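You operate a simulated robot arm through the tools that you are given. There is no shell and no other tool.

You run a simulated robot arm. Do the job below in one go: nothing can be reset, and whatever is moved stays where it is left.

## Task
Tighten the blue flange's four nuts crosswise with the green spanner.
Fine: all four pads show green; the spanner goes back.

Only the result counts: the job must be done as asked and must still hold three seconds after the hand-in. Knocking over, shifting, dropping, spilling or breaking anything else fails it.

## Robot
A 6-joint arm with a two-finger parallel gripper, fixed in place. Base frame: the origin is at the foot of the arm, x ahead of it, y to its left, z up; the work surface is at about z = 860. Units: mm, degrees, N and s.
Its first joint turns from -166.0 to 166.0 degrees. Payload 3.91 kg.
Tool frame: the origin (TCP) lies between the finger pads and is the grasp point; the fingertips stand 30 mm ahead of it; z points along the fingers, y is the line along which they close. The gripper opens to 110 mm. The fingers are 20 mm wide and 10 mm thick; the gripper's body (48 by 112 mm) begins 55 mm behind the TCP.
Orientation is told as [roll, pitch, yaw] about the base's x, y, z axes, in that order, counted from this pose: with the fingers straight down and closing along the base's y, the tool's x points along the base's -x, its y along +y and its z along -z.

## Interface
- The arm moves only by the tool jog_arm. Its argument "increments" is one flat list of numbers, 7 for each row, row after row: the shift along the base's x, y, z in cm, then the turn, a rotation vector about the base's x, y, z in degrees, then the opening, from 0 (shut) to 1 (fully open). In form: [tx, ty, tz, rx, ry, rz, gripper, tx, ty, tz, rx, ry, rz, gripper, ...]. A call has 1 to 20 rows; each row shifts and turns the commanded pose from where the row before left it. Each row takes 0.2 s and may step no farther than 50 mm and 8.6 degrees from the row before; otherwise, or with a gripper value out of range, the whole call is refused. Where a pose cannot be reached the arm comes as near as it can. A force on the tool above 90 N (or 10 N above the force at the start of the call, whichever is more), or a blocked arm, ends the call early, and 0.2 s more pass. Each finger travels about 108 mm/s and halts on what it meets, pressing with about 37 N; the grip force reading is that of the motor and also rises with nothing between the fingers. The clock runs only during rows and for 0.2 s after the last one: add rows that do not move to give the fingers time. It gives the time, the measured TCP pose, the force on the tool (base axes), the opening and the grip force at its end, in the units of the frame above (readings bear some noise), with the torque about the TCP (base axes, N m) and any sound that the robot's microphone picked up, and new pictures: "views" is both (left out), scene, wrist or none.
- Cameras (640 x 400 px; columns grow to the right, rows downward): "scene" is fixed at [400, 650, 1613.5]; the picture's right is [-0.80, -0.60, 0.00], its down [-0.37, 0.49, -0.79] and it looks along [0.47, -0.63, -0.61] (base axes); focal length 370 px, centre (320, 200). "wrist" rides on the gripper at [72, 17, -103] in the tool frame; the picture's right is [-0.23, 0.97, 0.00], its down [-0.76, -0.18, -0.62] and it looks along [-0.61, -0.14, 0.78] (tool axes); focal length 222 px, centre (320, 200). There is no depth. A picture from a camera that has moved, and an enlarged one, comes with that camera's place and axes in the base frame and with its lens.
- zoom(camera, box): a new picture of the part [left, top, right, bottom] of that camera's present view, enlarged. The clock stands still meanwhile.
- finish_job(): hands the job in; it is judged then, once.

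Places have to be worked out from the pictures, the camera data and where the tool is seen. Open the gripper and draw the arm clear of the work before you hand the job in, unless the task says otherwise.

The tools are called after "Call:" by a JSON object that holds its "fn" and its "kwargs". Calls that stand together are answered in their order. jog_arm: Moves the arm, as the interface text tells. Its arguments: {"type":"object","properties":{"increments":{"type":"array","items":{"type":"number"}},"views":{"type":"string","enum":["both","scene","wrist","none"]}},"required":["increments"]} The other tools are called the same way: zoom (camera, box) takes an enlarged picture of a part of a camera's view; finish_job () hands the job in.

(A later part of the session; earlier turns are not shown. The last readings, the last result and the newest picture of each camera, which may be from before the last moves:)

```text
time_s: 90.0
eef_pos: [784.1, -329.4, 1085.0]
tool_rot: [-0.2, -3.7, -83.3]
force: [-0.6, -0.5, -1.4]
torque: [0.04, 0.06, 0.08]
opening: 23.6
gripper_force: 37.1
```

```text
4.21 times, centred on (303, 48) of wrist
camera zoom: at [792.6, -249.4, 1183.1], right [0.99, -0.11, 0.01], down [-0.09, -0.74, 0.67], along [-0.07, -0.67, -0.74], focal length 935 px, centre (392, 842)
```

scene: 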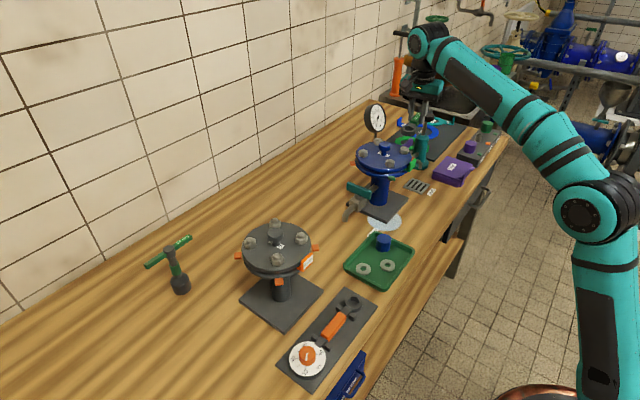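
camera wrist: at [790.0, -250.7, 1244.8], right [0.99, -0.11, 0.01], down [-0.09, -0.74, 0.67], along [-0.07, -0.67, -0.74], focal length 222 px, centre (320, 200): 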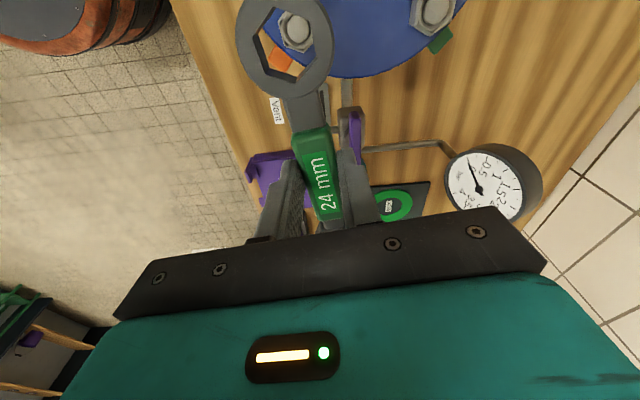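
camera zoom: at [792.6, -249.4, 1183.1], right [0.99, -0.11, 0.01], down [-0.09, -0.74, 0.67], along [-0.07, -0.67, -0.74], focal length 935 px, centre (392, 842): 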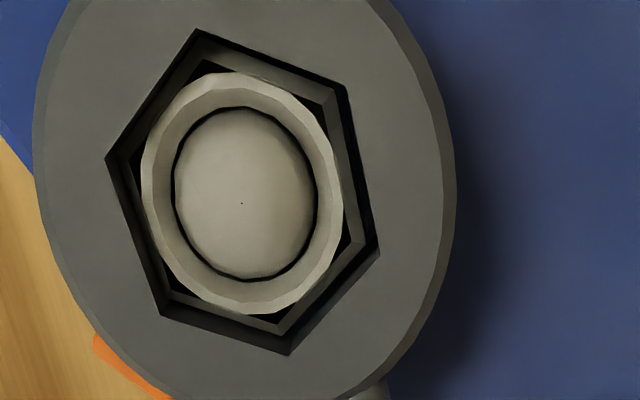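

Seated on nut D. I turn clockwise 35° first.

Call:
{"fn": "jog_arm", "kwargs": {"increments": [-0.804, -0.038, 0, 0, 0, -7, 0, -0.805, 0.061, 0, 0, 0, -7, 0, -0.789, 0.159, 0, 0, 0, -7, 0, -0.766, 0.253, 0, 0, 0, -7, 0, -0.728, 0.344, 0, 0, 0, -7, 0, 0, 0, 0, 0, 0, 0, 0], "views": "none"}}

Call:
{"fn": "zoom", "kwargs": {"camera": "wrist", "box": [238, 0, 368, 95]}}

Call:
{"fn": "zoom", "kwargs": {"camera": "scene", "box": [340, 90, 440, 190]}}

```text
time_s: 91.4
eef_pos: [744.7, -323.3, 1084.6]
tool_rot: [-0.2, -3.7, -118.5]
force: [1.1, -9.7, 5.4]
torque: [0.14, -0.23, 0.24]
opening: 23.8
gripper_force: 36.8
```

```text
4.21 times, centred on (303, 48) of wrist
camera zoom: at [798.1, -261.3, 1183.2], right [0.75, -0.66, 0.01], down [-0.5, -0.55, 0.67], along [-0.44, -0.51, -0.74], focal length 935 px, centre (392, 842)
```

zoom: 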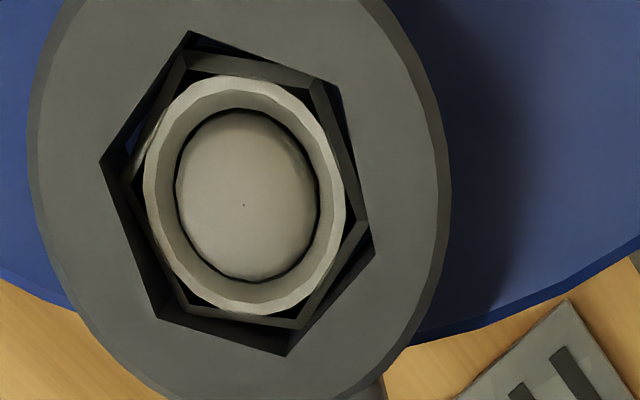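

```text
4.00 times, centred on (390, 140) of scene
camera zoom: at [400.0, 650.0, 1613.5], right [-0.8, -0.6, 0.0], down [-0.37, 0.49, -0.79], along [0.47, -0.63, -0.61], focal length 1478 px, centre (40, 440)
```

zoom: 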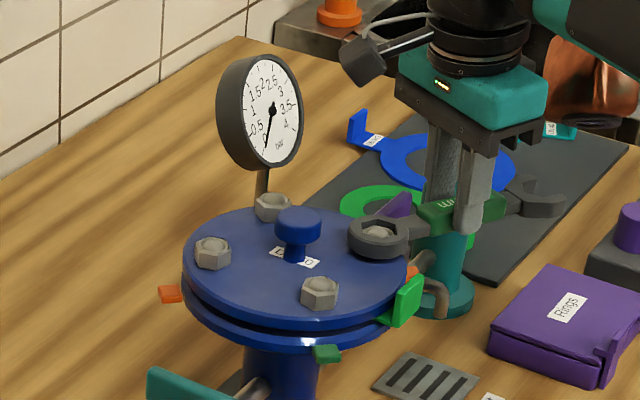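

Low effort so far, pad D orange. I continue 21°.

Call:
{"fn": "jog_arm", "kwargs": {"increments": [-0.681, 0.432, 0, 0, 0, -7, 0, -0.623, 0.51, 0, 0, 0, -7, 0, -0.556, 0.582, 0, 0, 0, -7, 0, 0, 0, 0, 0, 0, 0, 0], "views": "none"}}

Call:
{"fn": "zoom", "kwargs": {"camera": "wrist", "box": [238, 0, 368, 95]}}

Call:
{"fn": "zoom", "kwargs": {"camera": "scene", "box": [340, 90, 440, 190]}}

```text
time_s: 92.4
eef_pos: [726.8, -307.1, 1084.7]
tool_rot: [-0.3, -3.9, -139.3]
force: [1.6, -15.6, -6.4]
torque: [-0.71, 0.18, 0.12]
opening: 23.8
gripper_force: 36.9
```

```text
4.21 times, centred on (303, 48) of wrist
camera zoom: at [797.8, -269.3, 1182.6], right [0.46, -0.89, 0.01], down [-0.66, -0.34, 0.67], along [-0.59, -0.32, -0.74], focal length 935 px, centre (392, 842)
```

zoom: 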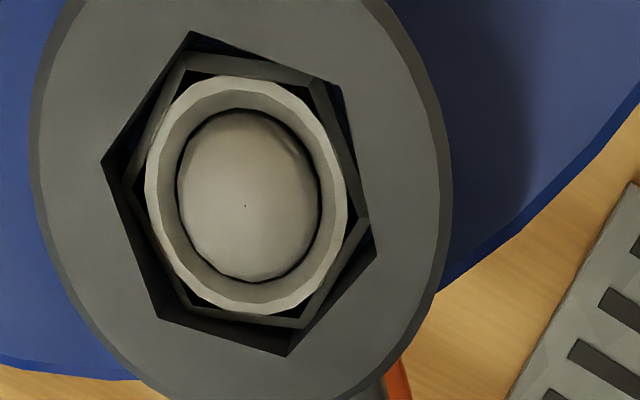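

```text
4.00 times, centred on (390, 140) of scene
camera zoom: at [400.0, 650.0, 1613.5], right [-0.8, -0.6, 0.0], down [-0.37, 0.49, -0.79], along [0.47, -0.63, -0.61], focal length 1478 px, centre (40, 440)
```

zoom: 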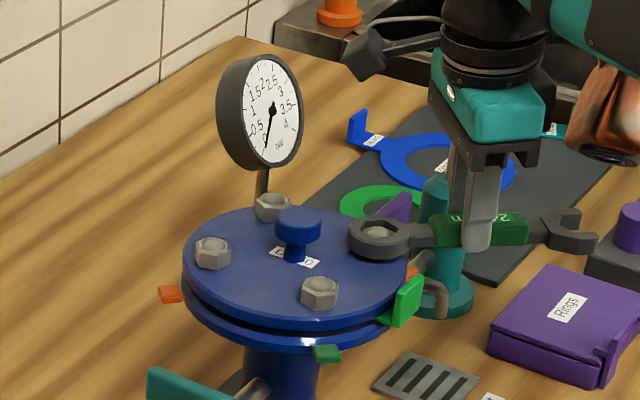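

Still orange. Another 14°.

Call:
{"fn": "jog_arm", "kwargs": {"increments": [-0.482, 0.647, 0, 0, 0, -7, 0, -0.399, 0.701, 0, 0, 0, -7, 0, 0, 0, 0, 0, 0, 0, 0], "views": "none"}}

Call:
{"fn": "zoom", "kwargs": {"camera": "wrist", "box": [238, 0, 368, 95]}}

Call:
{"fn": "zoom", "kwargs": {"camera": "scene", "box": [340, 90, 440, 190]}}

```text
time_s: 93.2
eef_pos: [717.8, -292.8, 1086.1]
tool_rot: [-0.3, -3.8, -153.4]
force: [-7.9, -26.1, -14.7]
torque: [-0.96, 0.73, 0.19]
opening: 23.6
gripper_force: 36.9
```

```text
4.21 times, centred on (303, 48) of wrist
camera zoom: at [796.4, -274.3, 1183.6], right [0.23, -0.97, 0.01], down [-0.72, -0.17, 0.67], along [-0.65, -0.16, -0.74], focal length 935 px, centre (392, 842)
```

zoom: 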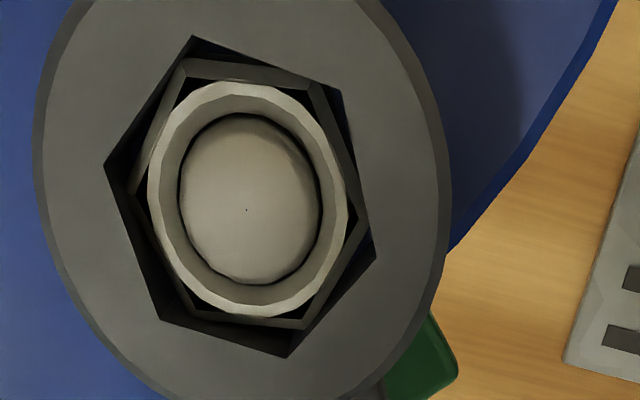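

```text
4.00 times, centred on (390, 140) of scene
camera zoom: at [400.0, 650.0, 1613.5], right [-0.8, -0.6, 0.0], down [-0.37, 0.49, -0.79], along [0.47, -0.63, -0.61], focal length 1478 px, centre (40, 440)
```

zoom: 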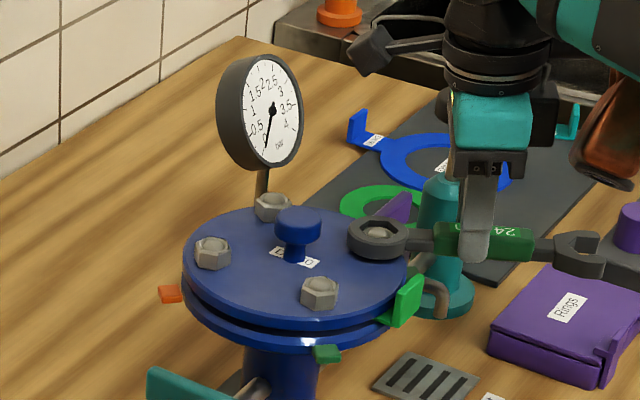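

Pad D is green. I stop, turn back 10.5° to free the ring, and check.

Call:
{"fn": "jog_arm", "kwargs": {"increments": [0.399, -0.701, 0, 0, 0, 7, 0, 0.2, -0.35, 0, 0, 0, 3.5, 0, 0, 0, 0, 0, 0, 0, 0], "views": "none"}}

Call:
{"fn": "zoom", "kwargs": {"camera": "wrist", "box": [238, 0, 368, 95]}}

```text
time_s: 94.0
eef_pos: [721.9, -303.9, 1086.4]
tool_rot: [-0.1, -3.7, -142.7]
force: [5.1, 5.0, 1.4]
torque: [0.29, -0.37, 0.11]
opening: 23.5
gripper_force: 37.2
```

```text
4.21 times, centred on (303, 48) of wrist
camera zoom: at [796.8, -269.9, 1184.6], right [0.41, -0.91, 0.01], down [-0.68, -0.3, 0.67], along [-0.61, -0.28, -0.74], focal length 935 px, centre (392, 842)
```

zoom: 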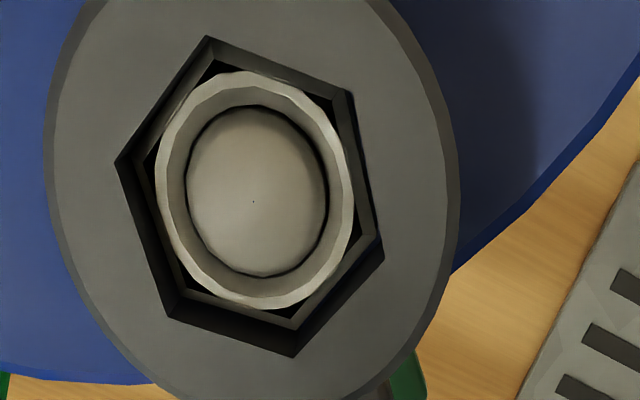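

Free, pad D stays green. I lift straight up 6 cm.

Call:
{"fn": "jog_arm", "kwargs": {"increments": [0, 0, 0.5, 0, 0, 0, 0, 0, 0, 1, 0, 0, 0, 0, 0, 0, 1.5, 0, 0, 0, 0, 0, 0, 1.5, 0, 0, 0, 0, 0, 0, 1.5, 0, 0, 0, 0, 0, 0, 0, 0, 0, 0, 0]}}

Call:
{"fn": "zoom", "kwargs": {"camera": "wrist", "box": [228, 0, 358, 95]}}

Call:
{"fn": "zoom", "kwargs": {"camera": "scene", "box": [340, 90, 440, 190]}}

```text
time_s: 95.4
eef_pos: [723.3, -305.6, 1148.2]
tool_rot: [-0.2, -3.7, -142.9]
force: [0.5, 0.4, -1.7]
torque: [0.01, -0.02, 0.05]
opening: 23.5
gripper_force: 36.7
camera wrist: at [797.5, -270.8, 1244.6], right [0.41, -0.91, 0.01], down [-0.68, -0.3, 0.67], along [-0.61, -0.28, -0.74], focal length 222 px, centre (320, 200)
```

scene: 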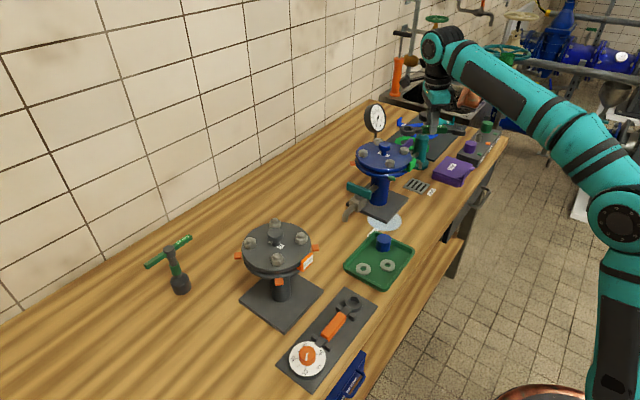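
wrist: 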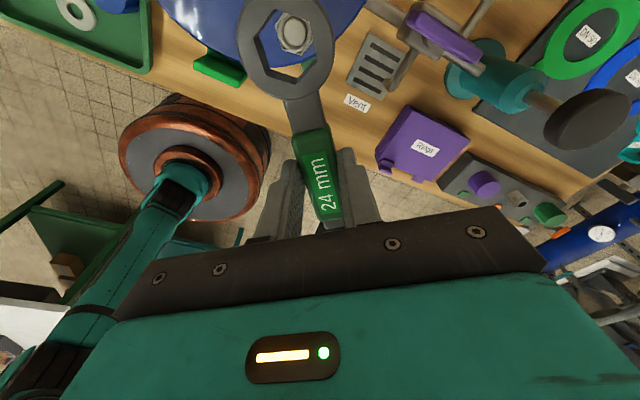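

```text
4.21 times, centred on (293, 48) of wrist
camera zoom: at [797.5, -270.8, 1244.6], right [0.41, -0.91, 0.01], down [-0.68, -0.3, 0.67], along [-0.61, -0.28, -0.74], focal length 935 px, centre (434, 842)
```

zoom: 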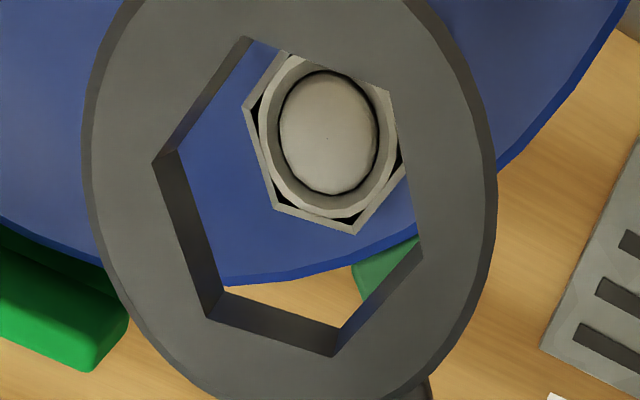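

```text
4.00 times, centred on (390, 140) of scene
camera zoom: at [400.0, 650.0, 1613.5], right [-0.8, -0.6, 0.0], down [-0.37, 0.49, -0.79], along [0.47, -0.63, -0.61], focal length 1478 px, centre (40, 440)
```

zoom: 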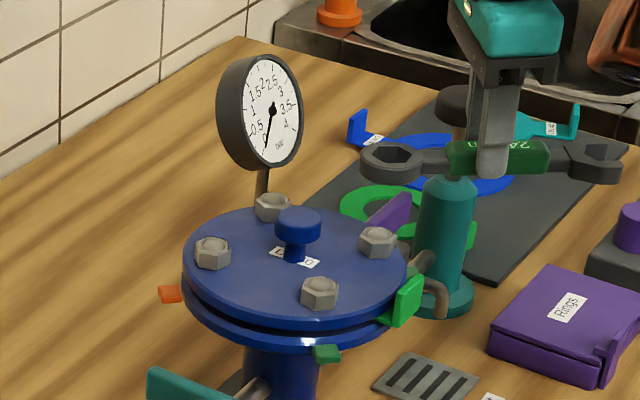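

A, C and D are green. Last is nut B. I rise a little and turn the hand back through yaw 0 to +78°, moving to TCP ≈(878,-112).

Call:
{"fn": "jog_arm", "kwargs": {"increments": [0.3, 0.371, 1, 0, 0, 8.49, 0, 0.3, 0.371, 1, 0, 0, 8.49, 0, 0.6, 0.742, 0, 0, 0, 8.49, 0, 0.6, 0.742, 0, 0, 0, 8.49, 0, 0.6, 0.742, 0, 0, 0, 8.49, 0, 0.6, 0.742, 0, 0, 0, 8.49, 0, 0.6, 0.742, 0, 0, 0, 8.49, 0, 0.6, 0.742, 0, 0, 0, 8.49, 0, 0.6, 0.742, 0, 0, 0, 8.49, 0, 0.6, 0.742, 0, 0, 0, 8.49, 0, 0.6, 0.742, 0, 0, 0, 8.49, 0, 0.6, 0.742, 0, 0, 0, 8.49, 0, 0.6, 0.742, 0, 0, 0, 8.49, 0, 0, 0, 0, 0, 0, 0, 0]}}

```text
time_s: 98.4
eef_pos: [795.1, -214.0, 1165.7]
tool_rot: [-0.1, -3.7, -32.3]
force: [0.2, -1.5, -1.9]
torque: [0.0, 0.02, 0.02]
opening: 23.5
gripper_force: 37.0
camera wrist: at [738.5, -157.2, 1263.5], right [0.71, 0.7, 0.01], down [0.51, -0.53, 0.67], along [0.48, -0.47, -0.74], focal length 222 px, centre (320, 200)
```

scene: 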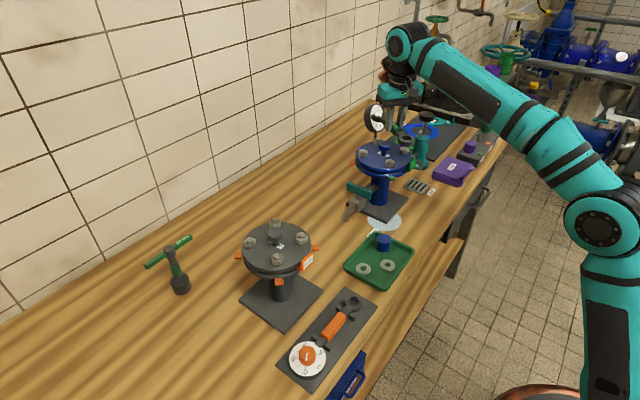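
wrist: 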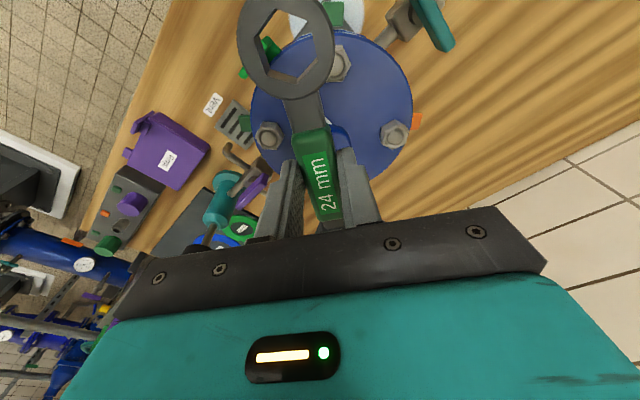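

Call:
{"fn": "jog_arm", "kwargs": {"increments": [0.64, 0.785, 0, 0, 0, 8.48, 0, 0.64, 0.785, 0, 0, 0, 8.48, 0, 0.64, 0.785, 0, 0, 0, 8.48, 0, 0.64, 0.785, 0, 0, 0, 8.48, 0, 0.64, 0.785, 0, 0, 0, 8.48, 0, 0.64, 0.785, 0, 0, 0, 8.48, 0, 0.64, 0.785, 0, 0, 0, 8.48, 0, 0.64, 0.785, 0, 0, 0, 8.48, 0, 0.64, 0.785, 0, 0, 0, 8.48, 0, 0.64, 0.785, 0, 0, 0, 8.48, 0, 0.64, 0.785, 0, 0, 0, 8.48, 0, 0.64, 0.785, -1, 0, 0, 8.48, 0, 0.64, 0.785, -1, 0, 0, 8.48, 0, 0, 0, 0, 0, 0, 0, 0]}}

Call:
{"fn": "zoom", "kwargs": {"camera": "wrist", "box": [228, 0, 358, 95]}}

```text
time_s: 101.4
eef_pos: [876.8, -112.4, 1143.1]
tool_rot: [-0.2, -3.6, 77.8]
force: [0.1, -0.3, -2.0]
torque: [-0.01, 0.01, -0.02]
opening: 23.4
gripper_force: 36.6
camera wrist: at [844.3, -185.6, 1241.1], right [-0.9, 0.43, 0.01], down [0.32, 0.67, 0.67], along [0.28, 0.61, -0.74], focal length 222 px, centre (320, 200)
```

scene: 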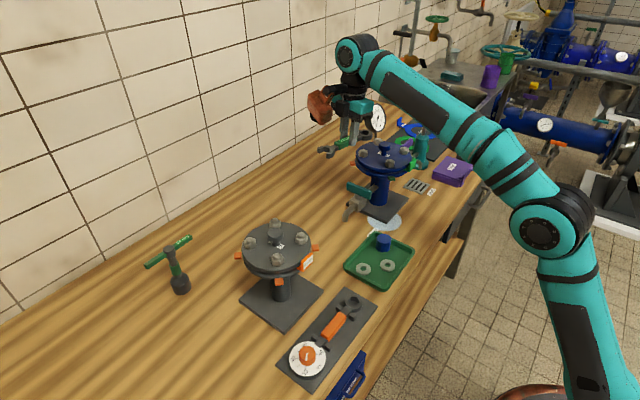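
wrist: 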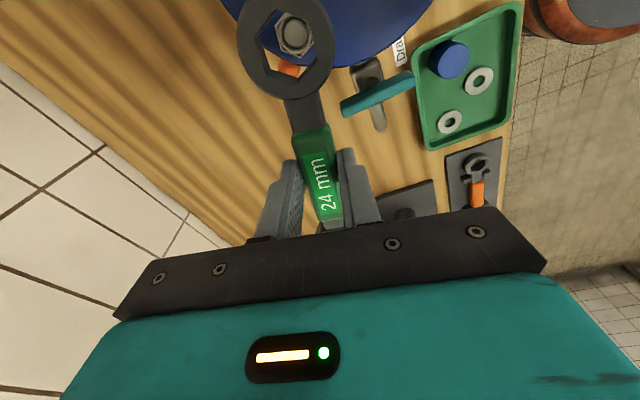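

```text
4.21 times, centred on (293, 48) of wrist
camera zoom: at [844.3, -185.6, 1241.1], right [-0.9, 0.43, 0.01], down [0.32, 0.67, 0.67], along [0.28, 0.61, -0.74], focal length 935 px, centre (434, 842)
```

zoom: 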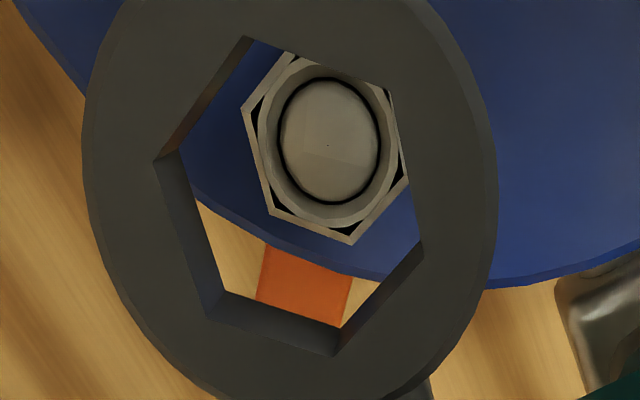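

Nut B is nearly centred already. I correct by (+1.1,-0.7) mm and descend 40 mm.

Call:
{"fn": "jog_arm", "kwargs": {"increments": [0.107, -0.074, -1.3, 0, 0, 0, 0, 0, 0, -1.3, 0, 0, 0, 0, 0, 0, -1.3, 0, 0, 0, 0, 0, 0, 0, 0, 0, 0, 0], "views": "none"}}

Call:
{"fn": "zoom", "kwargs": {"camera": "wrist", "box": [248, 0, 358, 95]}}

```text
time_s: 102.4
eef_pos: [878.3, -111.9, 1107.0]
tool_rot: [-0.2, -3.6, 77.8]
force: [0.2, 0.3, -2.5]
torque: [-0.04, -0.01, -0.03]
opening: 23.5
gripper_force: 36.3
```

```text
4.21 times, centred on (303, 48) of wrist
camera zoom: at [845.8, -185.2, 1204.1], right [-0.9, 0.43, 0.01], down [0.32, 0.67, 0.67], along [0.28, 0.61, -0.74], focal length 935 px, centre (392, 842)
```

zoom: 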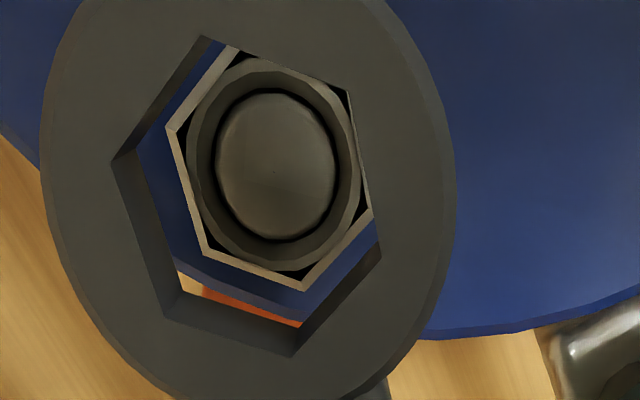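

Call:
{"fn": "jog_arm", "kwargs": {"increments": [0.05, -0.124, -0.25, 0, 0, -1, 0, 0, 0, -0.25, 0, 0, 0, 0, 0, 0, 0, 0, 0, 0, 0], "views": "none"}}

Call:
{"fn": "zoom", "kwargs": {"camera": "wrist", "box": [248, 0, 358, 95]}}

```text
time_s: 103.2
eef_pos: [880.4, -114.3, 1101.0]
tool_rot: [-0.2, -3.7, 76.8]
force: [-0.2, -0.2, -1.8]
torque: [-0.05, -0.01, -0.01]
opening: 23.7
gripper_force: 36.6
```

```text
4.21 times, centred on (303, 48) of wrist
camera zoom: at [845.2, -186.7, 1199.0], right [-0.9, 0.44, 0.01], down [0.33, 0.66, 0.67], along [0.29, 0.61, -0.74], focal length 935 px, centre (392, 842)
```

zoom: 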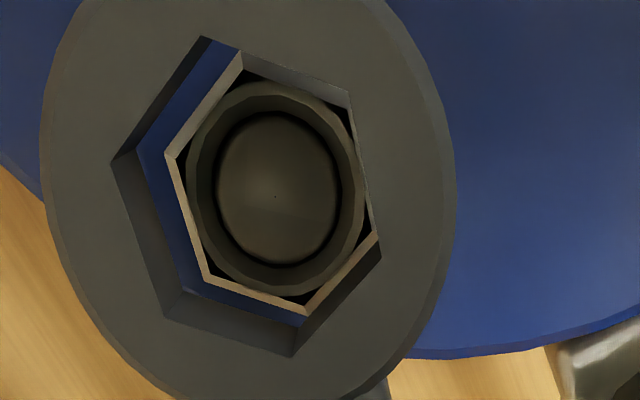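

Call:
{"fn": "jog_arm", "kwargs": {"increments": [-0.015, 0.085, -0.2, 0, 0, 0, 0, 0, 0, 0, 0, 0, 0, 0], "views": "none"}}

Call:
{"fn": "zoom", "kwargs": {"camera": "wrist", "box": [248, 0, 358, 95]}}

```text
time_s: 103.8
eef_pos: [879.4, -112.6, 1099.8]
tool_rot: [-0.2, -3.8, 76.8]
force: [0.1, -0.7, -1.7]
torque: [-0.02, -0.03, 0.02]
opening: 23.6
gripper_force: 36.7
```

```text
4.21 times, centred on (303, 48) of wrist
camera zoom: at [845.1, -185.7, 1198.0], right [-0.9, 0.44, 0.01], down [0.33, 0.66, 0.67], along [0.29, 0.61, -0.74], focal length 935 px, centre (392, 842)
```

zoom: 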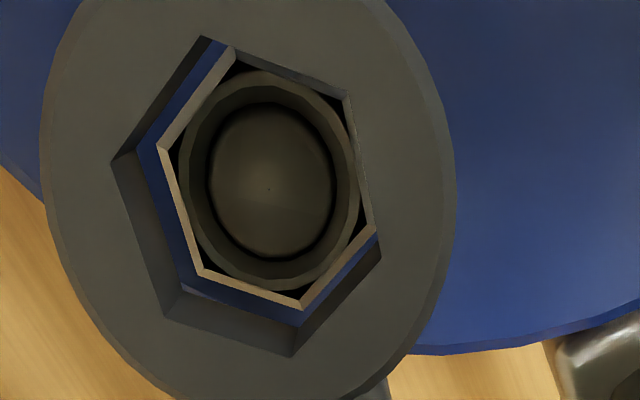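

Close to the frames that worked. I lower 3 mm and check again.

Call:
{"fn": "jog_arm", "kwargs": {"increments": [0, 0, -0.15, 0, 0, 0, 0, 0, 0, -0.15, 0, 0, 0, 0, 0, 0, 0, 0, 0, 0, 0], "views": "none"}}

Call:
{"fn": "zoom", "kwargs": {"camera": "wrist", "box": [248, 0, 358, 95]}}

```text
time_s: 104.6
eef_pos: [880.8, -113.7, 1096.3]
tool_rot: [-0.2, -3.7, 76.9]
force: [0.8, 0.6, 4.4]
torque: [-0.41, 0.11, 0.06]
opening: 23.3
gripper_force: 36.8
```

```text
4.21 times, centred on (303, 48) of wrist
camera zoom: at [845.7, -186.3, 1195.3], right [-0.9, 0.44, 0.01], down [0.33, 0.66, 0.67], along [0.29, 0.61, -0.74], focal length 935 px, centre (392, 842)
```

zoom: 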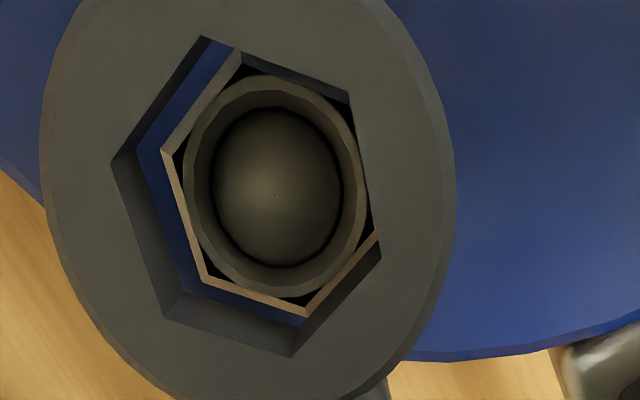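

Light contact; the nut sits a little right in the hole. I lift 1.5 mm, shift the ring 0.7 mm to that side, and try again.

Call:
{"fn": "jog_arm", "kwargs": {"increments": [0, 0, 0.15, 0, 0, 0, 0, -0.07, 0.02, 0, 0, 0, 0, 0, 0, 0, 0, 0, 0, 0, 0], "views": "none"}}

Call:
{"fn": "zoom", "kwargs": {"camera": "wrist", "box": [248, 0, 358, 95]}}

```text
time_s: 105.4
eef_pos: [879.0, -112.8, 1098.0]
tool_rot: [-0.2, -3.7, 76.9]
force: [0.1, -0.2, -1.8]
torque: [-0.04, 0.03, -0.03]
opening: 23.4
gripper_force: 37.1
```

```text
4.21 times, centred on (303, 48) of wrist
camera zoom: at [845.1, -186.3, 1196.4], right [-0.9, 0.44, 0.01], down [0.33, 0.66, 0.67], along [0.29, 0.61, -0.74], focal length 935 px, centre (392, 842)
```

zoom: 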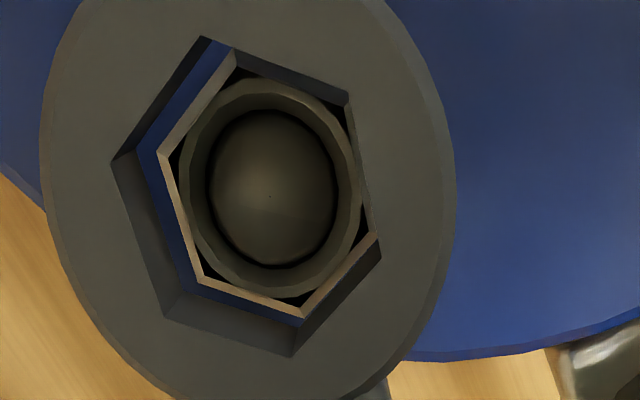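

Call:
{"fn": "jog_arm", "kwargs": {"increments": [-0.01, 0.06, 0, 0, 0, -0.5, 0, -0.04, 0, 0, 0, 0, 0, 0, 0, 0, 0, 0, 0, 0, 0], "views": "none"}}

Call:
{"fn": "zoom", "kwargs": {"camera": "wrist", "box": [248, 0, 358, 95]}}

```text
time_s: 106.2
eef_pos: [877.4, -112.9, 1097.9]
tool_rot: [-0.2, -3.6, 76.3]
force: [0.4, 0.5, -2.6]
torque: [-0.04, 0.03, 0.0]
opening: 23.2
gripper_force: 37.3
```

```text
4.21 times, centred on (303, 48) of wrist
camera zoom: at [843.4, -185.0, 1196.1], right [-0.89, 0.45, 0.01], down [0.34, 0.66, 0.67], along [0.3, 0.6, -0.74], focal length 935 px, centre (392, 842)
```

zoom: 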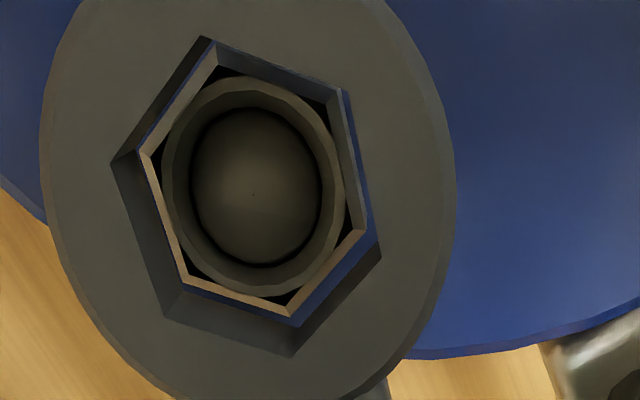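

Call:
{"fn": "jog_arm", "kwargs": {"increments": [0.13, -0.04, 0, 0, 0, 0, 0, 0, 0, 0, 0, 0, 0, 0], "views": "none"}}

Call:
{"fn": "zoom", "kwargs": {"camera": "wrist", "box": [248, 0, 358, 95]}}

```text
time_s: 106.8
eef_pos: [881.1, -112.2, 1097.2]
tool_rot: [-0.2, -3.7, 76.4]
force: [-0.7, 0.8, -2.7]
torque: [0.0, 0.02, 0.02]
opening: 23.7
gripper_force: 36.8
```

```text
4.21 times, centred on (303, 48) of wrist
camera zoom: at [845.5, -184.8, 1196.0], right [-0.89, 0.45, 0.01], down [0.34, 0.66, 0.67], along [0.3, 0.6, -0.74], focal length 935 px, centre (392, 842)
```

zoom: 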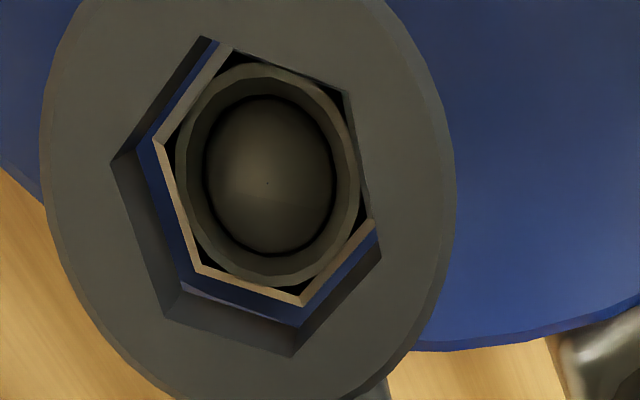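

Call:
{"fn": "jog_arm", "kwargs": {"increments": [0.0, -0.085, 0, 0, 0, 0, 0, 0, 0, 0, 0, 0, 0, 0], "views": "none"}}

Call:
{"fn": "zoom", "kwargs": {"camera": "wrist", "box": [248, 0, 358, 95]}}

```text
time_s: 107.4
eef_pos: [881.1, -113.6, 1097.7]
tool_rot: [-0.2, -3.7, 76.3]
force: [0.0, 0.3, -2.1]
torque: [0.0, 0.04, 0.0]
opening: 23.4
gripper_force: 37.1
```

```text
4.21 times, centred on (303, 48) of wrist
camera zoom: at [845.5, -185.8, 1195.7], right [-0.89, 0.45, 0.01], down [0.34, 0.66, 0.67], along [0.3, 0.6, -0.74], focal length 935 px, centre (392, 842)
```

zoom: 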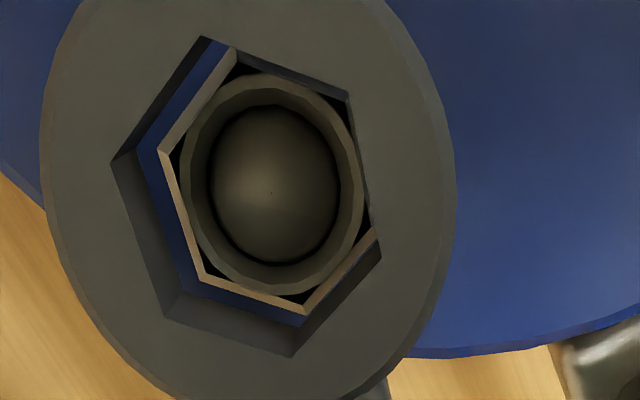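

Call:
{"fn": "jog_arm", "kwargs": {"increments": [-0.045, 0.015, -0.1, 0, 0, 0, 0, 0, 0, 0, 0, 0, 0, 0], "views": "none"}}

Call:
{"fn": "zoom", "kwargs": {"camera": "wrist", "box": [248, 0, 358, 95]}}

```text
time_s: 108.0
eef_pos: [880.1, -113.5, 1097.2]
tool_rot: [-0.2, -3.7, 76.4]
force: [0.9, 0.5, 0.2]
torque: [-0.18, 0.07, 0.02]
opening: 23.7
gripper_force: 37.5
```

```text
4.21 times, centred on (303, 48) of wrist
camera zoom: at [845.0, -186.2, 1195.3], right [-0.89, 0.45, 0.01], down [0.34, 0.66, 0.67], along [0.3, 0.6, -0.74], focal length 935 px, centre (392, 842)
```

zoom: 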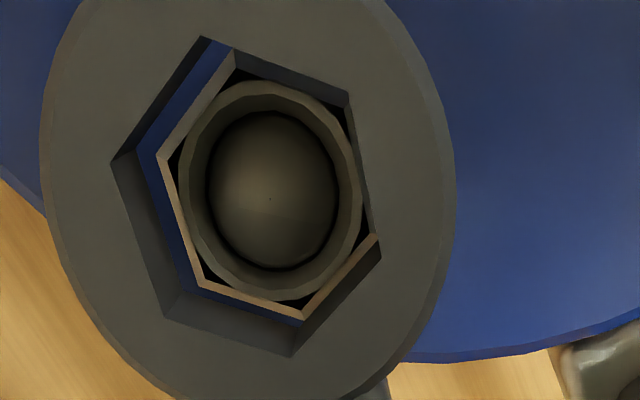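

Call:
{"fn": "jog_arm", "kwargs": {"increments": [0, 0, 0.1, 0, 0, 0, 0, -0.05, 0.065, 0, 0, 0, 0, 0, 0, 0, 0, 0, 0, 0, 0], "views": "none"}}

Call:
{"fn": "zoom", "kwargs": {"camera": "wrist", "box": [248, 0, 358, 95]}}

```text
time_s: 108.8
eef_pos: [880.5, -113.6, 1097.8]
tool_rot: [-0.2, -3.7, 76.3]
force: [0.0, -0.3, -2.5]
torque: [0.01, 0.0, 0.0]
opening: 23.3
gripper_force: 37.0
```

```text
4.21 times, centred on (303, 48) of wrist
camera zoom: at [845.4, -186.0, 1195.6], right [-0.89, 0.45, 0.01], down [0.34, 0.66, 0.67], along [0.3, 0.6, -0.74], focal length 935 px, centre (392, 842)
```

zoom: 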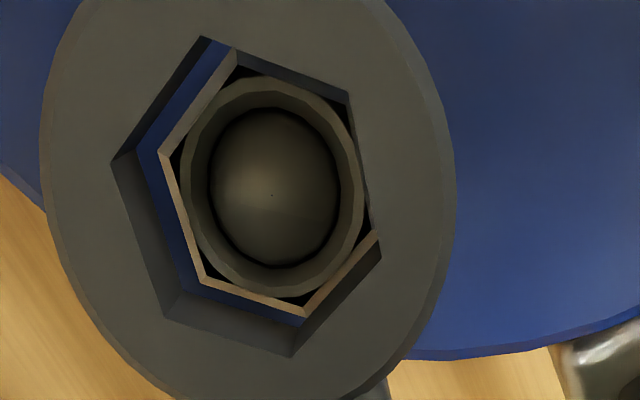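

The small command hardly moved the arm (friction). I repeat a bit in the same direction.

Call:
{"fn": "jog_arm", "kwargs": {"increments": [-0.04, 0.03, 0, 0, 0, 0, 0, 0, 0, 0, 0, 0, 0, 0], "views": "none"}}

Call:
{"fn": "zoom", "kwargs": {"camera": "wrist", "box": [248, 0, 358, 95]}}

```text
time_s: 109.4
eef_pos: [880.0, -112.8, 1097.1]
tool_rot: [-0.3, -3.8, 76.3]
force: [0.3, -0.6, -1.8]
torque: [-0.03, 0.02, 0.02]
opening: 23.6
gripper_force: 36.7
```

```text
4.21 times, centred on (303, 48) of wrist
camera zoom: at [845.0, -185.2, 1195.9], right [-0.89, 0.45, 0.01], down [0.34, 0.66, 0.67], along [0.3, 0.6, -0.74], focal length 935 px, centre (392, 842)
```

zoom: 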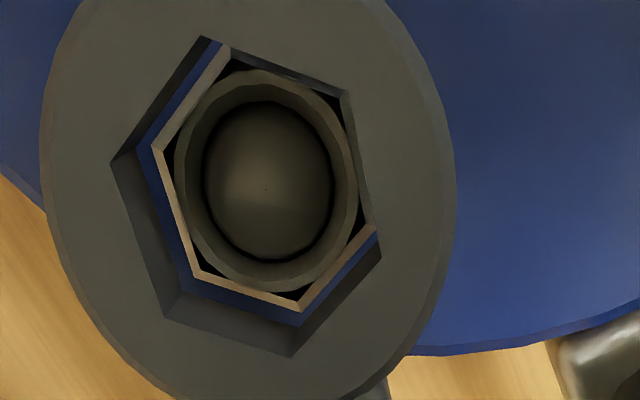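

Now the gaps are even on all sides. I lower 3 mm.

Call:
{"fn": "jog_arm", "kwargs": {"increments": [0, 0, -0.15, 0, 0, 0, 0, 0, 0, -0.15, 0, 0, 0, 0, 0, 0, 0, 0, 0, 0, 0], "views": "none"}}

Call:
{"fn": "zoom", "kwargs": {"camera": "wrist", "box": [248, 0, 358, 95]}}

```text
time_s: 110.2
eef_pos: [879.6, -113.8, 1095.5]
tool_rot: [-0.1, -3.7, 76.2]
force: [-0.1, -0.5, -2.0]
torque: [0.02, 0.01, -0.01]
opening: 23.5
gripper_force: 37.2
```

```text
4.21 times, centred on (303, 48) of wrist
camera zoom: at [845.2, -185.1, 1193.0], right [-0.89, 0.45, 0.01], down [0.34, 0.66, 0.67], along [0.3, 0.6, -0.74], focal length 935 px, centre (392, 842)
```

zoom: 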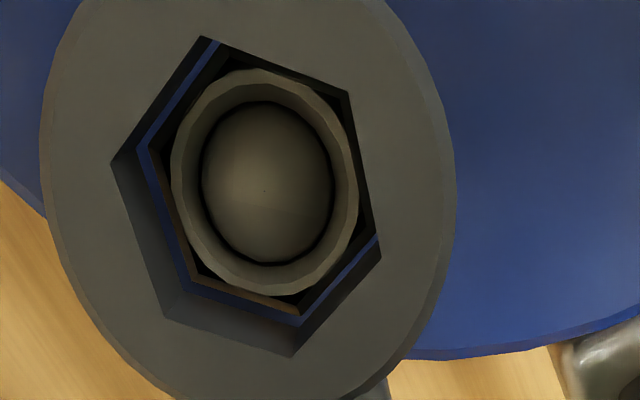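

Entering with an even thin gap and no force. I continue down 10 mm.

Call:
{"fn": "jog_arm", "kwargs": {"increments": [0, 0, -0.2, 0, 0, 0, 0, 0, 0, -0.2, 0, 0, 0, 0, 0, 0, -0.2, 0, 0, 0, 0, 0, 0, -0.2, 0, 0, 0, 0, 0, 0, -0.2, 0, 0, 0, 0, 0, 0, 0, 0, 0, 0, 0], "views": "none"}}

Call:
{"fn": "zoom", "kwargs": {"camera": "wrist", "box": [248, 0, 358, 95]}}

Call:
{"fn": "zoom", "kwargs": {"camera": "scene", "box": [310, 80, 430, 190]}}

```text
time_s: 111.6
eef_pos: [879.1, -113.4, 1084.1]
tool_rot: [-0.2, -3.7, 76.4]
force: [-0.9, -0.3, -2.8]
torque: [-0.02, -0.01, 0.02]
opening: 23.3
gripper_force: 37.2
```

```text
4.21 times, centred on (303, 48) of wrist
camera zoom: at [843.7, -185.3, 1182.6], right [-0.89, 0.45, 0.01], down [0.34, 0.66, 0.67], along [0.3, 0.6, -0.74], focal length 935 px, centre (392, 842)
```

zoom: 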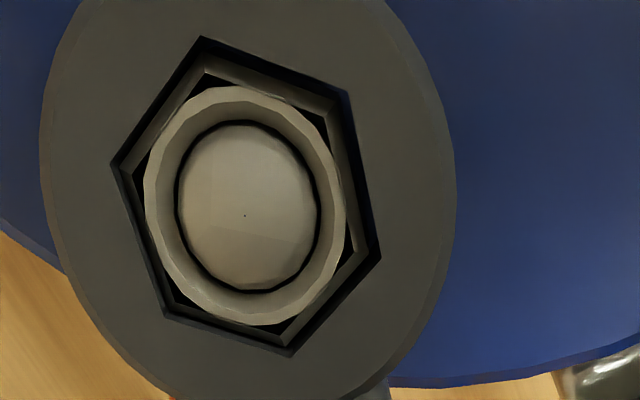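

```text
3.64 times, centred on (370, 135) of scene
camera zoom: at [400.0, 650.0, 1613.5], right [-0.8, -0.6, 0.0], down [-0.37, 0.49, -0.79], along [0.47, -0.63, -0.61], focal length 1344 px, centre (138, 436)
```

zoom: 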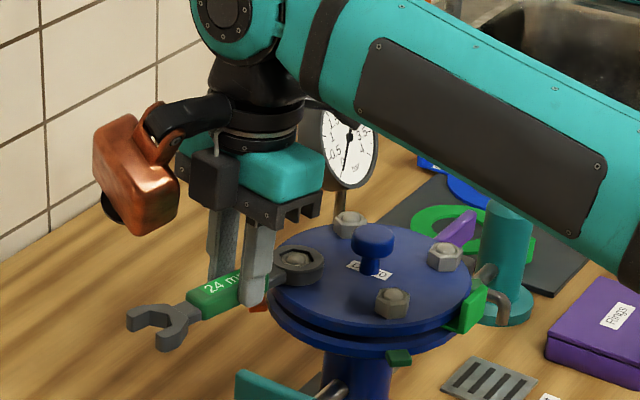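

Seated on nut B. I turn clockwise 35°.

Call:
{"fn": "jog_arm", "kwargs": {"increments": [0.761, -0.242, 0, 0, 0, -7, 0, 0.726, -0.333, 0, 0, 0, -7, 0, 0.679, -0.419, 0, 0, 0, -7, 0, 0.625, -0.498, 0, 0, 0, -7, 0, 0.559, -0.571, 0, 0, 0, -7, 0, 0, 0, 0, 0, 0, 0, 0], "views": "none"}}

Call:
{"fn": "zoom", "kwargs": {"camera": "wrist", "box": [238, 0, 368, 95]}}

Call:
{"fn": "zoom", "kwargs": {"camera": "scene", "box": [310, 80, 430, 190]}}

```text
time_s: 113.0
eef_pos: [912.3, -132.8, 1083.6]
tool_rot: [-0.2, -3.7, 41.3]
force: [-0.3, 7.5, -12.9]
torque: [0.6, -0.4, 0.15]
opening: 23.4
gripper_force: 37.2
```

```text
4.21 times, centred on (303, 48) of wrist
camera zoom: at [842.6, -171.9, 1182.7], right [-0.47, 0.88, 0.01], down [0.66, 0.34, 0.67], along [0.59, 0.32, -0.74], focal length 935 px, centre (392, 842)
```

zoom: 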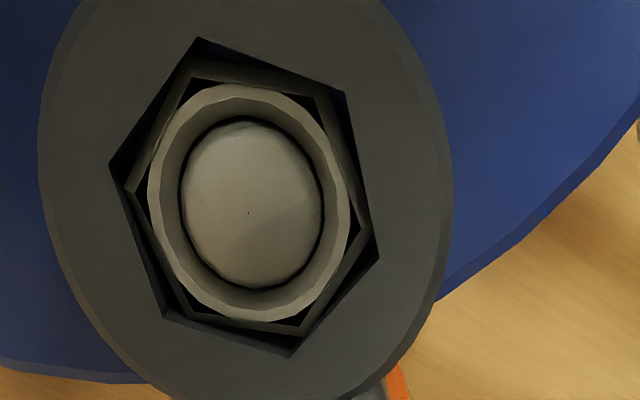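

```text
3.64 times, centred on (370, 135) of scene
camera zoom: at [400.0, 650.0, 1613.5], right [-0.8, -0.6, 0.0], down [-0.37, 0.49, -0.79], along [0.47, -0.63, -0.61], focal length 1344 px, centre (138, 436)
```

zoom: 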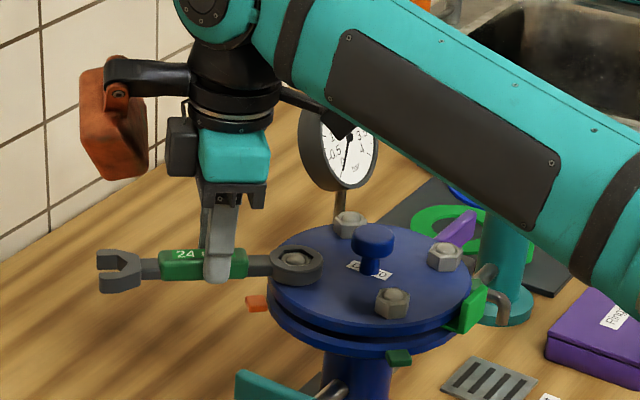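

Turning well, pad B still orange. I continue 21°.

Call:
{"fn": "jog_arm", "kwargs": {"increments": [0.484, -0.635, 0, 0, 0, -7, 0, 0.404, -0.688, 0, 0, 0, -7, 0, 0.317, -0.733, 0, 0, 0, -7, 0, 0, 0, 0, 0, 0, 0, 0], "views": "none"}}

Call:
{"fn": "zoom", "kwargs": {"camera": "wrist", "box": [238, 0, 368, 95]}}

Call:
{"fn": "zoom", "kwargs": {"camera": "scene", "box": [310, 80, 430, 190]}}

```text
time_s: 114.0
eef_pos: [923.7, -152.8, 1083.8]
tool_rot: [-0.2, -3.7, 20.4]
force: [18.1, 15.7, -2.9]
torque: [0.38, -0.41, 0.44]
opening: 24.0
gripper_force: 37.4
```

```text
4.21 times, centred on (303, 48) of wrist
camera zoom: at [844.9, -163.6, 1182.7], right [-0.13, 0.99, 0.01], down [0.74, 0.09, 0.67], along [0.67, 0.09, -0.74], focal length 935 px, centre (392, 842)
```

zoom: 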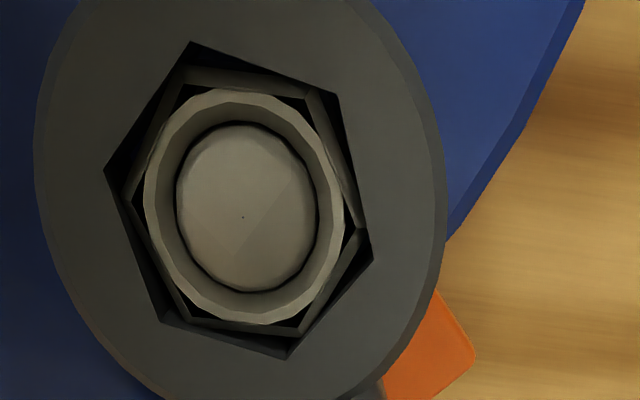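

```text
3.64 times, centred on (370, 135) of scene
camera zoom: at [400.0, 650.0, 1613.5], right [-0.8, -0.6, 0.0], down [-0.37, 0.49, -0.79], along [0.47, -0.63, -0.61], focal length 1344 px, centre (138, 436)
```

zoom: 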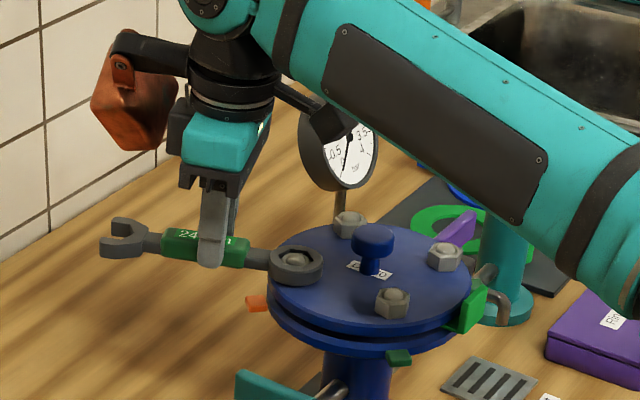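

Still orange with about 24 N. I turn 14° further, to yaw 6.4°.

Call:
{"fn": "jog_arm", "kwargs": {"increments": [0.225, -0.767, 0, 0, 0, -7, 0, 0.13, -0.788, 0, 0, 0, -7, 0, 0, 0, 0, 0, 0, 0, 0], "views": "none"}}

Call:
{"fn": "zoom", "kwargs": {"camera": "wrist", "box": [238, 0, 368, 95]}}

Call:
{"fn": "zoom", "kwargs": {"camera": "scene", "box": [310, 80, 430, 190]}}

```text
time_s: 114.8
eef_pos: [927.7, -167.3, 1085.3]
tool_rot: [-0.2, -3.8, 6.4]
force: [19.0, 20.2, 4.3]
torque: [0.47, 0.16, 0.22]
opening: 23.4
gripper_force: 37.2
```

```text
4.21 times, centred on (303, 48) of wrist
camera zoom: at [848.2, -159.5, 1182.4], right [0.12, 0.99, 0.01], down [0.73, -0.09, 0.67], along [0.67, -0.07, -0.74], focal length 935 px, centre (392, 842)
```

zoom: 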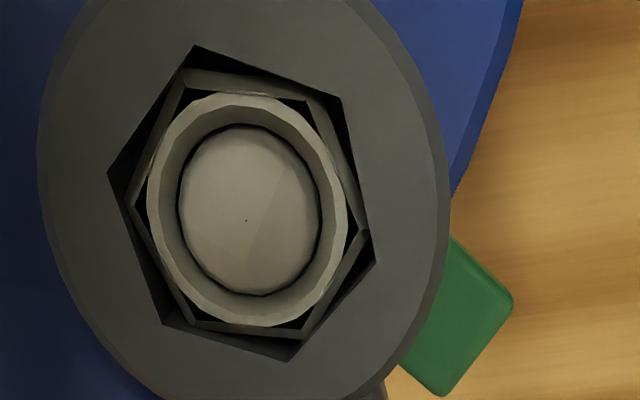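

```text
3.64 times, centred on (370, 135) of scene
camera zoom: at [400.0, 650.0, 1613.5], right [-0.8, -0.6, 0.0], down [-0.37, 0.49, -0.79], along [0.47, -0.63, -0.61], focal length 1344 px, centre (138, 436)
```

zoom: 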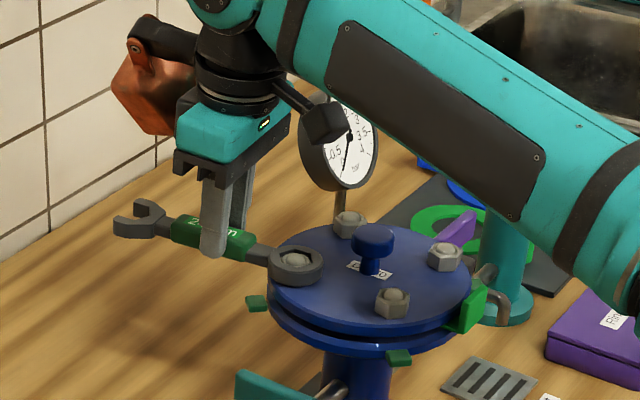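

Pad B is green too. I turn back 10.5° and check that the ring is free.

Call:
{"fn": "jog_arm", "kwargs": {"increments": [-0.13, 0.788, 0, 0, 0, 7, 0, -0.1, 0.39, 0, 0, 0, 3.5, 0, 0, 0, 0, 0, 0, 0, 0], "views": "none"}}

Call:
{"fn": "zoom", "kwargs": {"camera": "wrist", "box": [238, 0, 368, 95]}}

```text
time_s: 115.6
eef_pos: [925.4, -158.2, 1083.1]
tool_rot: [-0.2, -3.6, 17.0]
force: [4.0, -0.6, -3.3]
torque: [-0.01, -0.12, 0.16]
opening: 23.4
gripper_force: 36.9
```

```text
4.21 times, centred on (303, 48) of wrist
camera zoom: at [845.2, -164.1, 1181.5], right [-0.07, 1.0, 0.01], down [0.74, 0.04, 0.67], along [0.67, 0.05, -0.74], focal length 935 px, centre (392, 842)
```

zoom: 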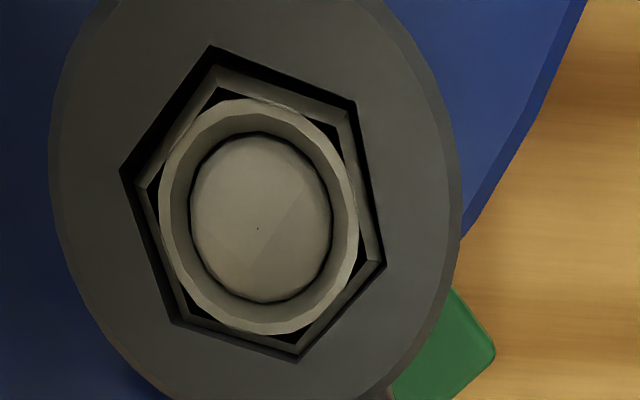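

The ring is free and the pad stays green. I lift straight up 7 cm and check all four pads.

Call:
{"fn": "jog_arm", "kwargs": {"increments": [0, 0, 0.5, 0, 0, 0, 0, 0, 0, 1, 0, 0, 0, 0, 0, 0, 1.5, 0, 0, 0, 0, 0, 0, 2, 0, 0, 0, 0, 0, 0, 2, 0, 0, 0, 0, 0, 0, 0, 0, 0, 0, 0]}}

Call:
{"fn": "zoom", "kwargs": {"camera": "scene", "box": [340, 110, 440, 190]}}

Call:
{"fn": "zoom", "kwargs": {"camera": "wrist", "box": [120, 0, 400, 150]}}

```text
time_s: 117.0
eef_pos: [926.4, -158.9, 1153.8]
tool_rot: [-0.2, -3.7, 16.7]
force: [0.2, 0.0, -2.0]
torque: [0.02, -0.01, 0.01]
opening: 23.2
gripper_force: 36.8
camera wrist: at [845.1, -165.7, 1252.3], right [-0.06, 1.0, 0.01], down [0.74, 0.04, 0.67], along [0.67, 0.05, -0.74], focal length 222 px, centre (320, 200)
```

scene: 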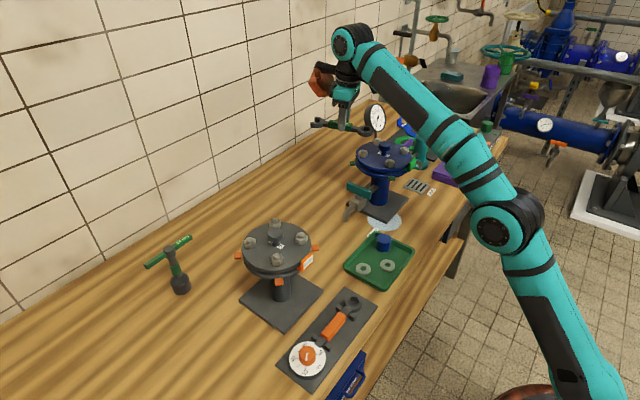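
wrist: 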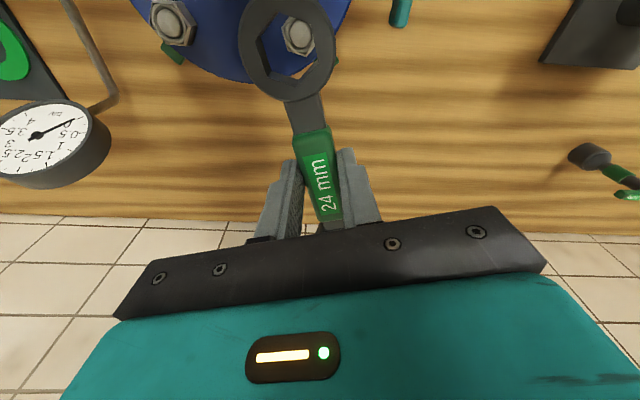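

```text
5.00 times, centred on (390, 150) of scene
camera zoom: at [400.0, 650.0, 1613.5], right [-0.8, -0.6, 0.0], down [-0.37, 0.49, -0.79], along [0.47, -0.63, -0.61], focal length 1847 px, centre (-30, 450)
```

zoom: 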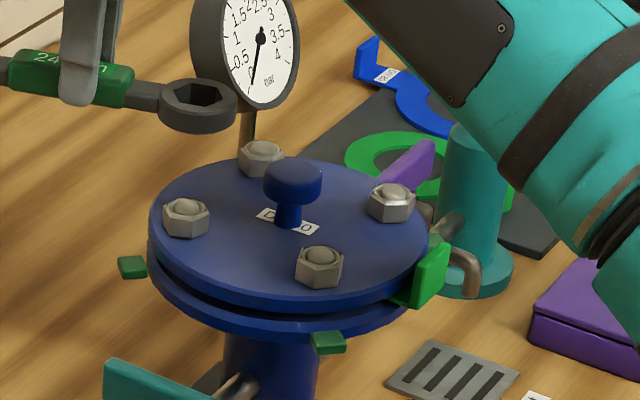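

```text
2.29 times, centred on (260, 75) of wrist
camera zoom: at [845.1, -165.7, 1252.3], right [-0.06, 1.0, 0.01], down [0.74, 0.04, 0.67], along [0.67, 0.05, -0.74], focal length 508 px, centre (457, 486)
```

zoom: 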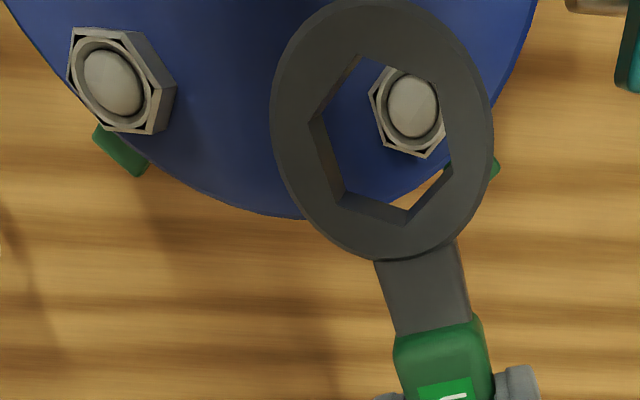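

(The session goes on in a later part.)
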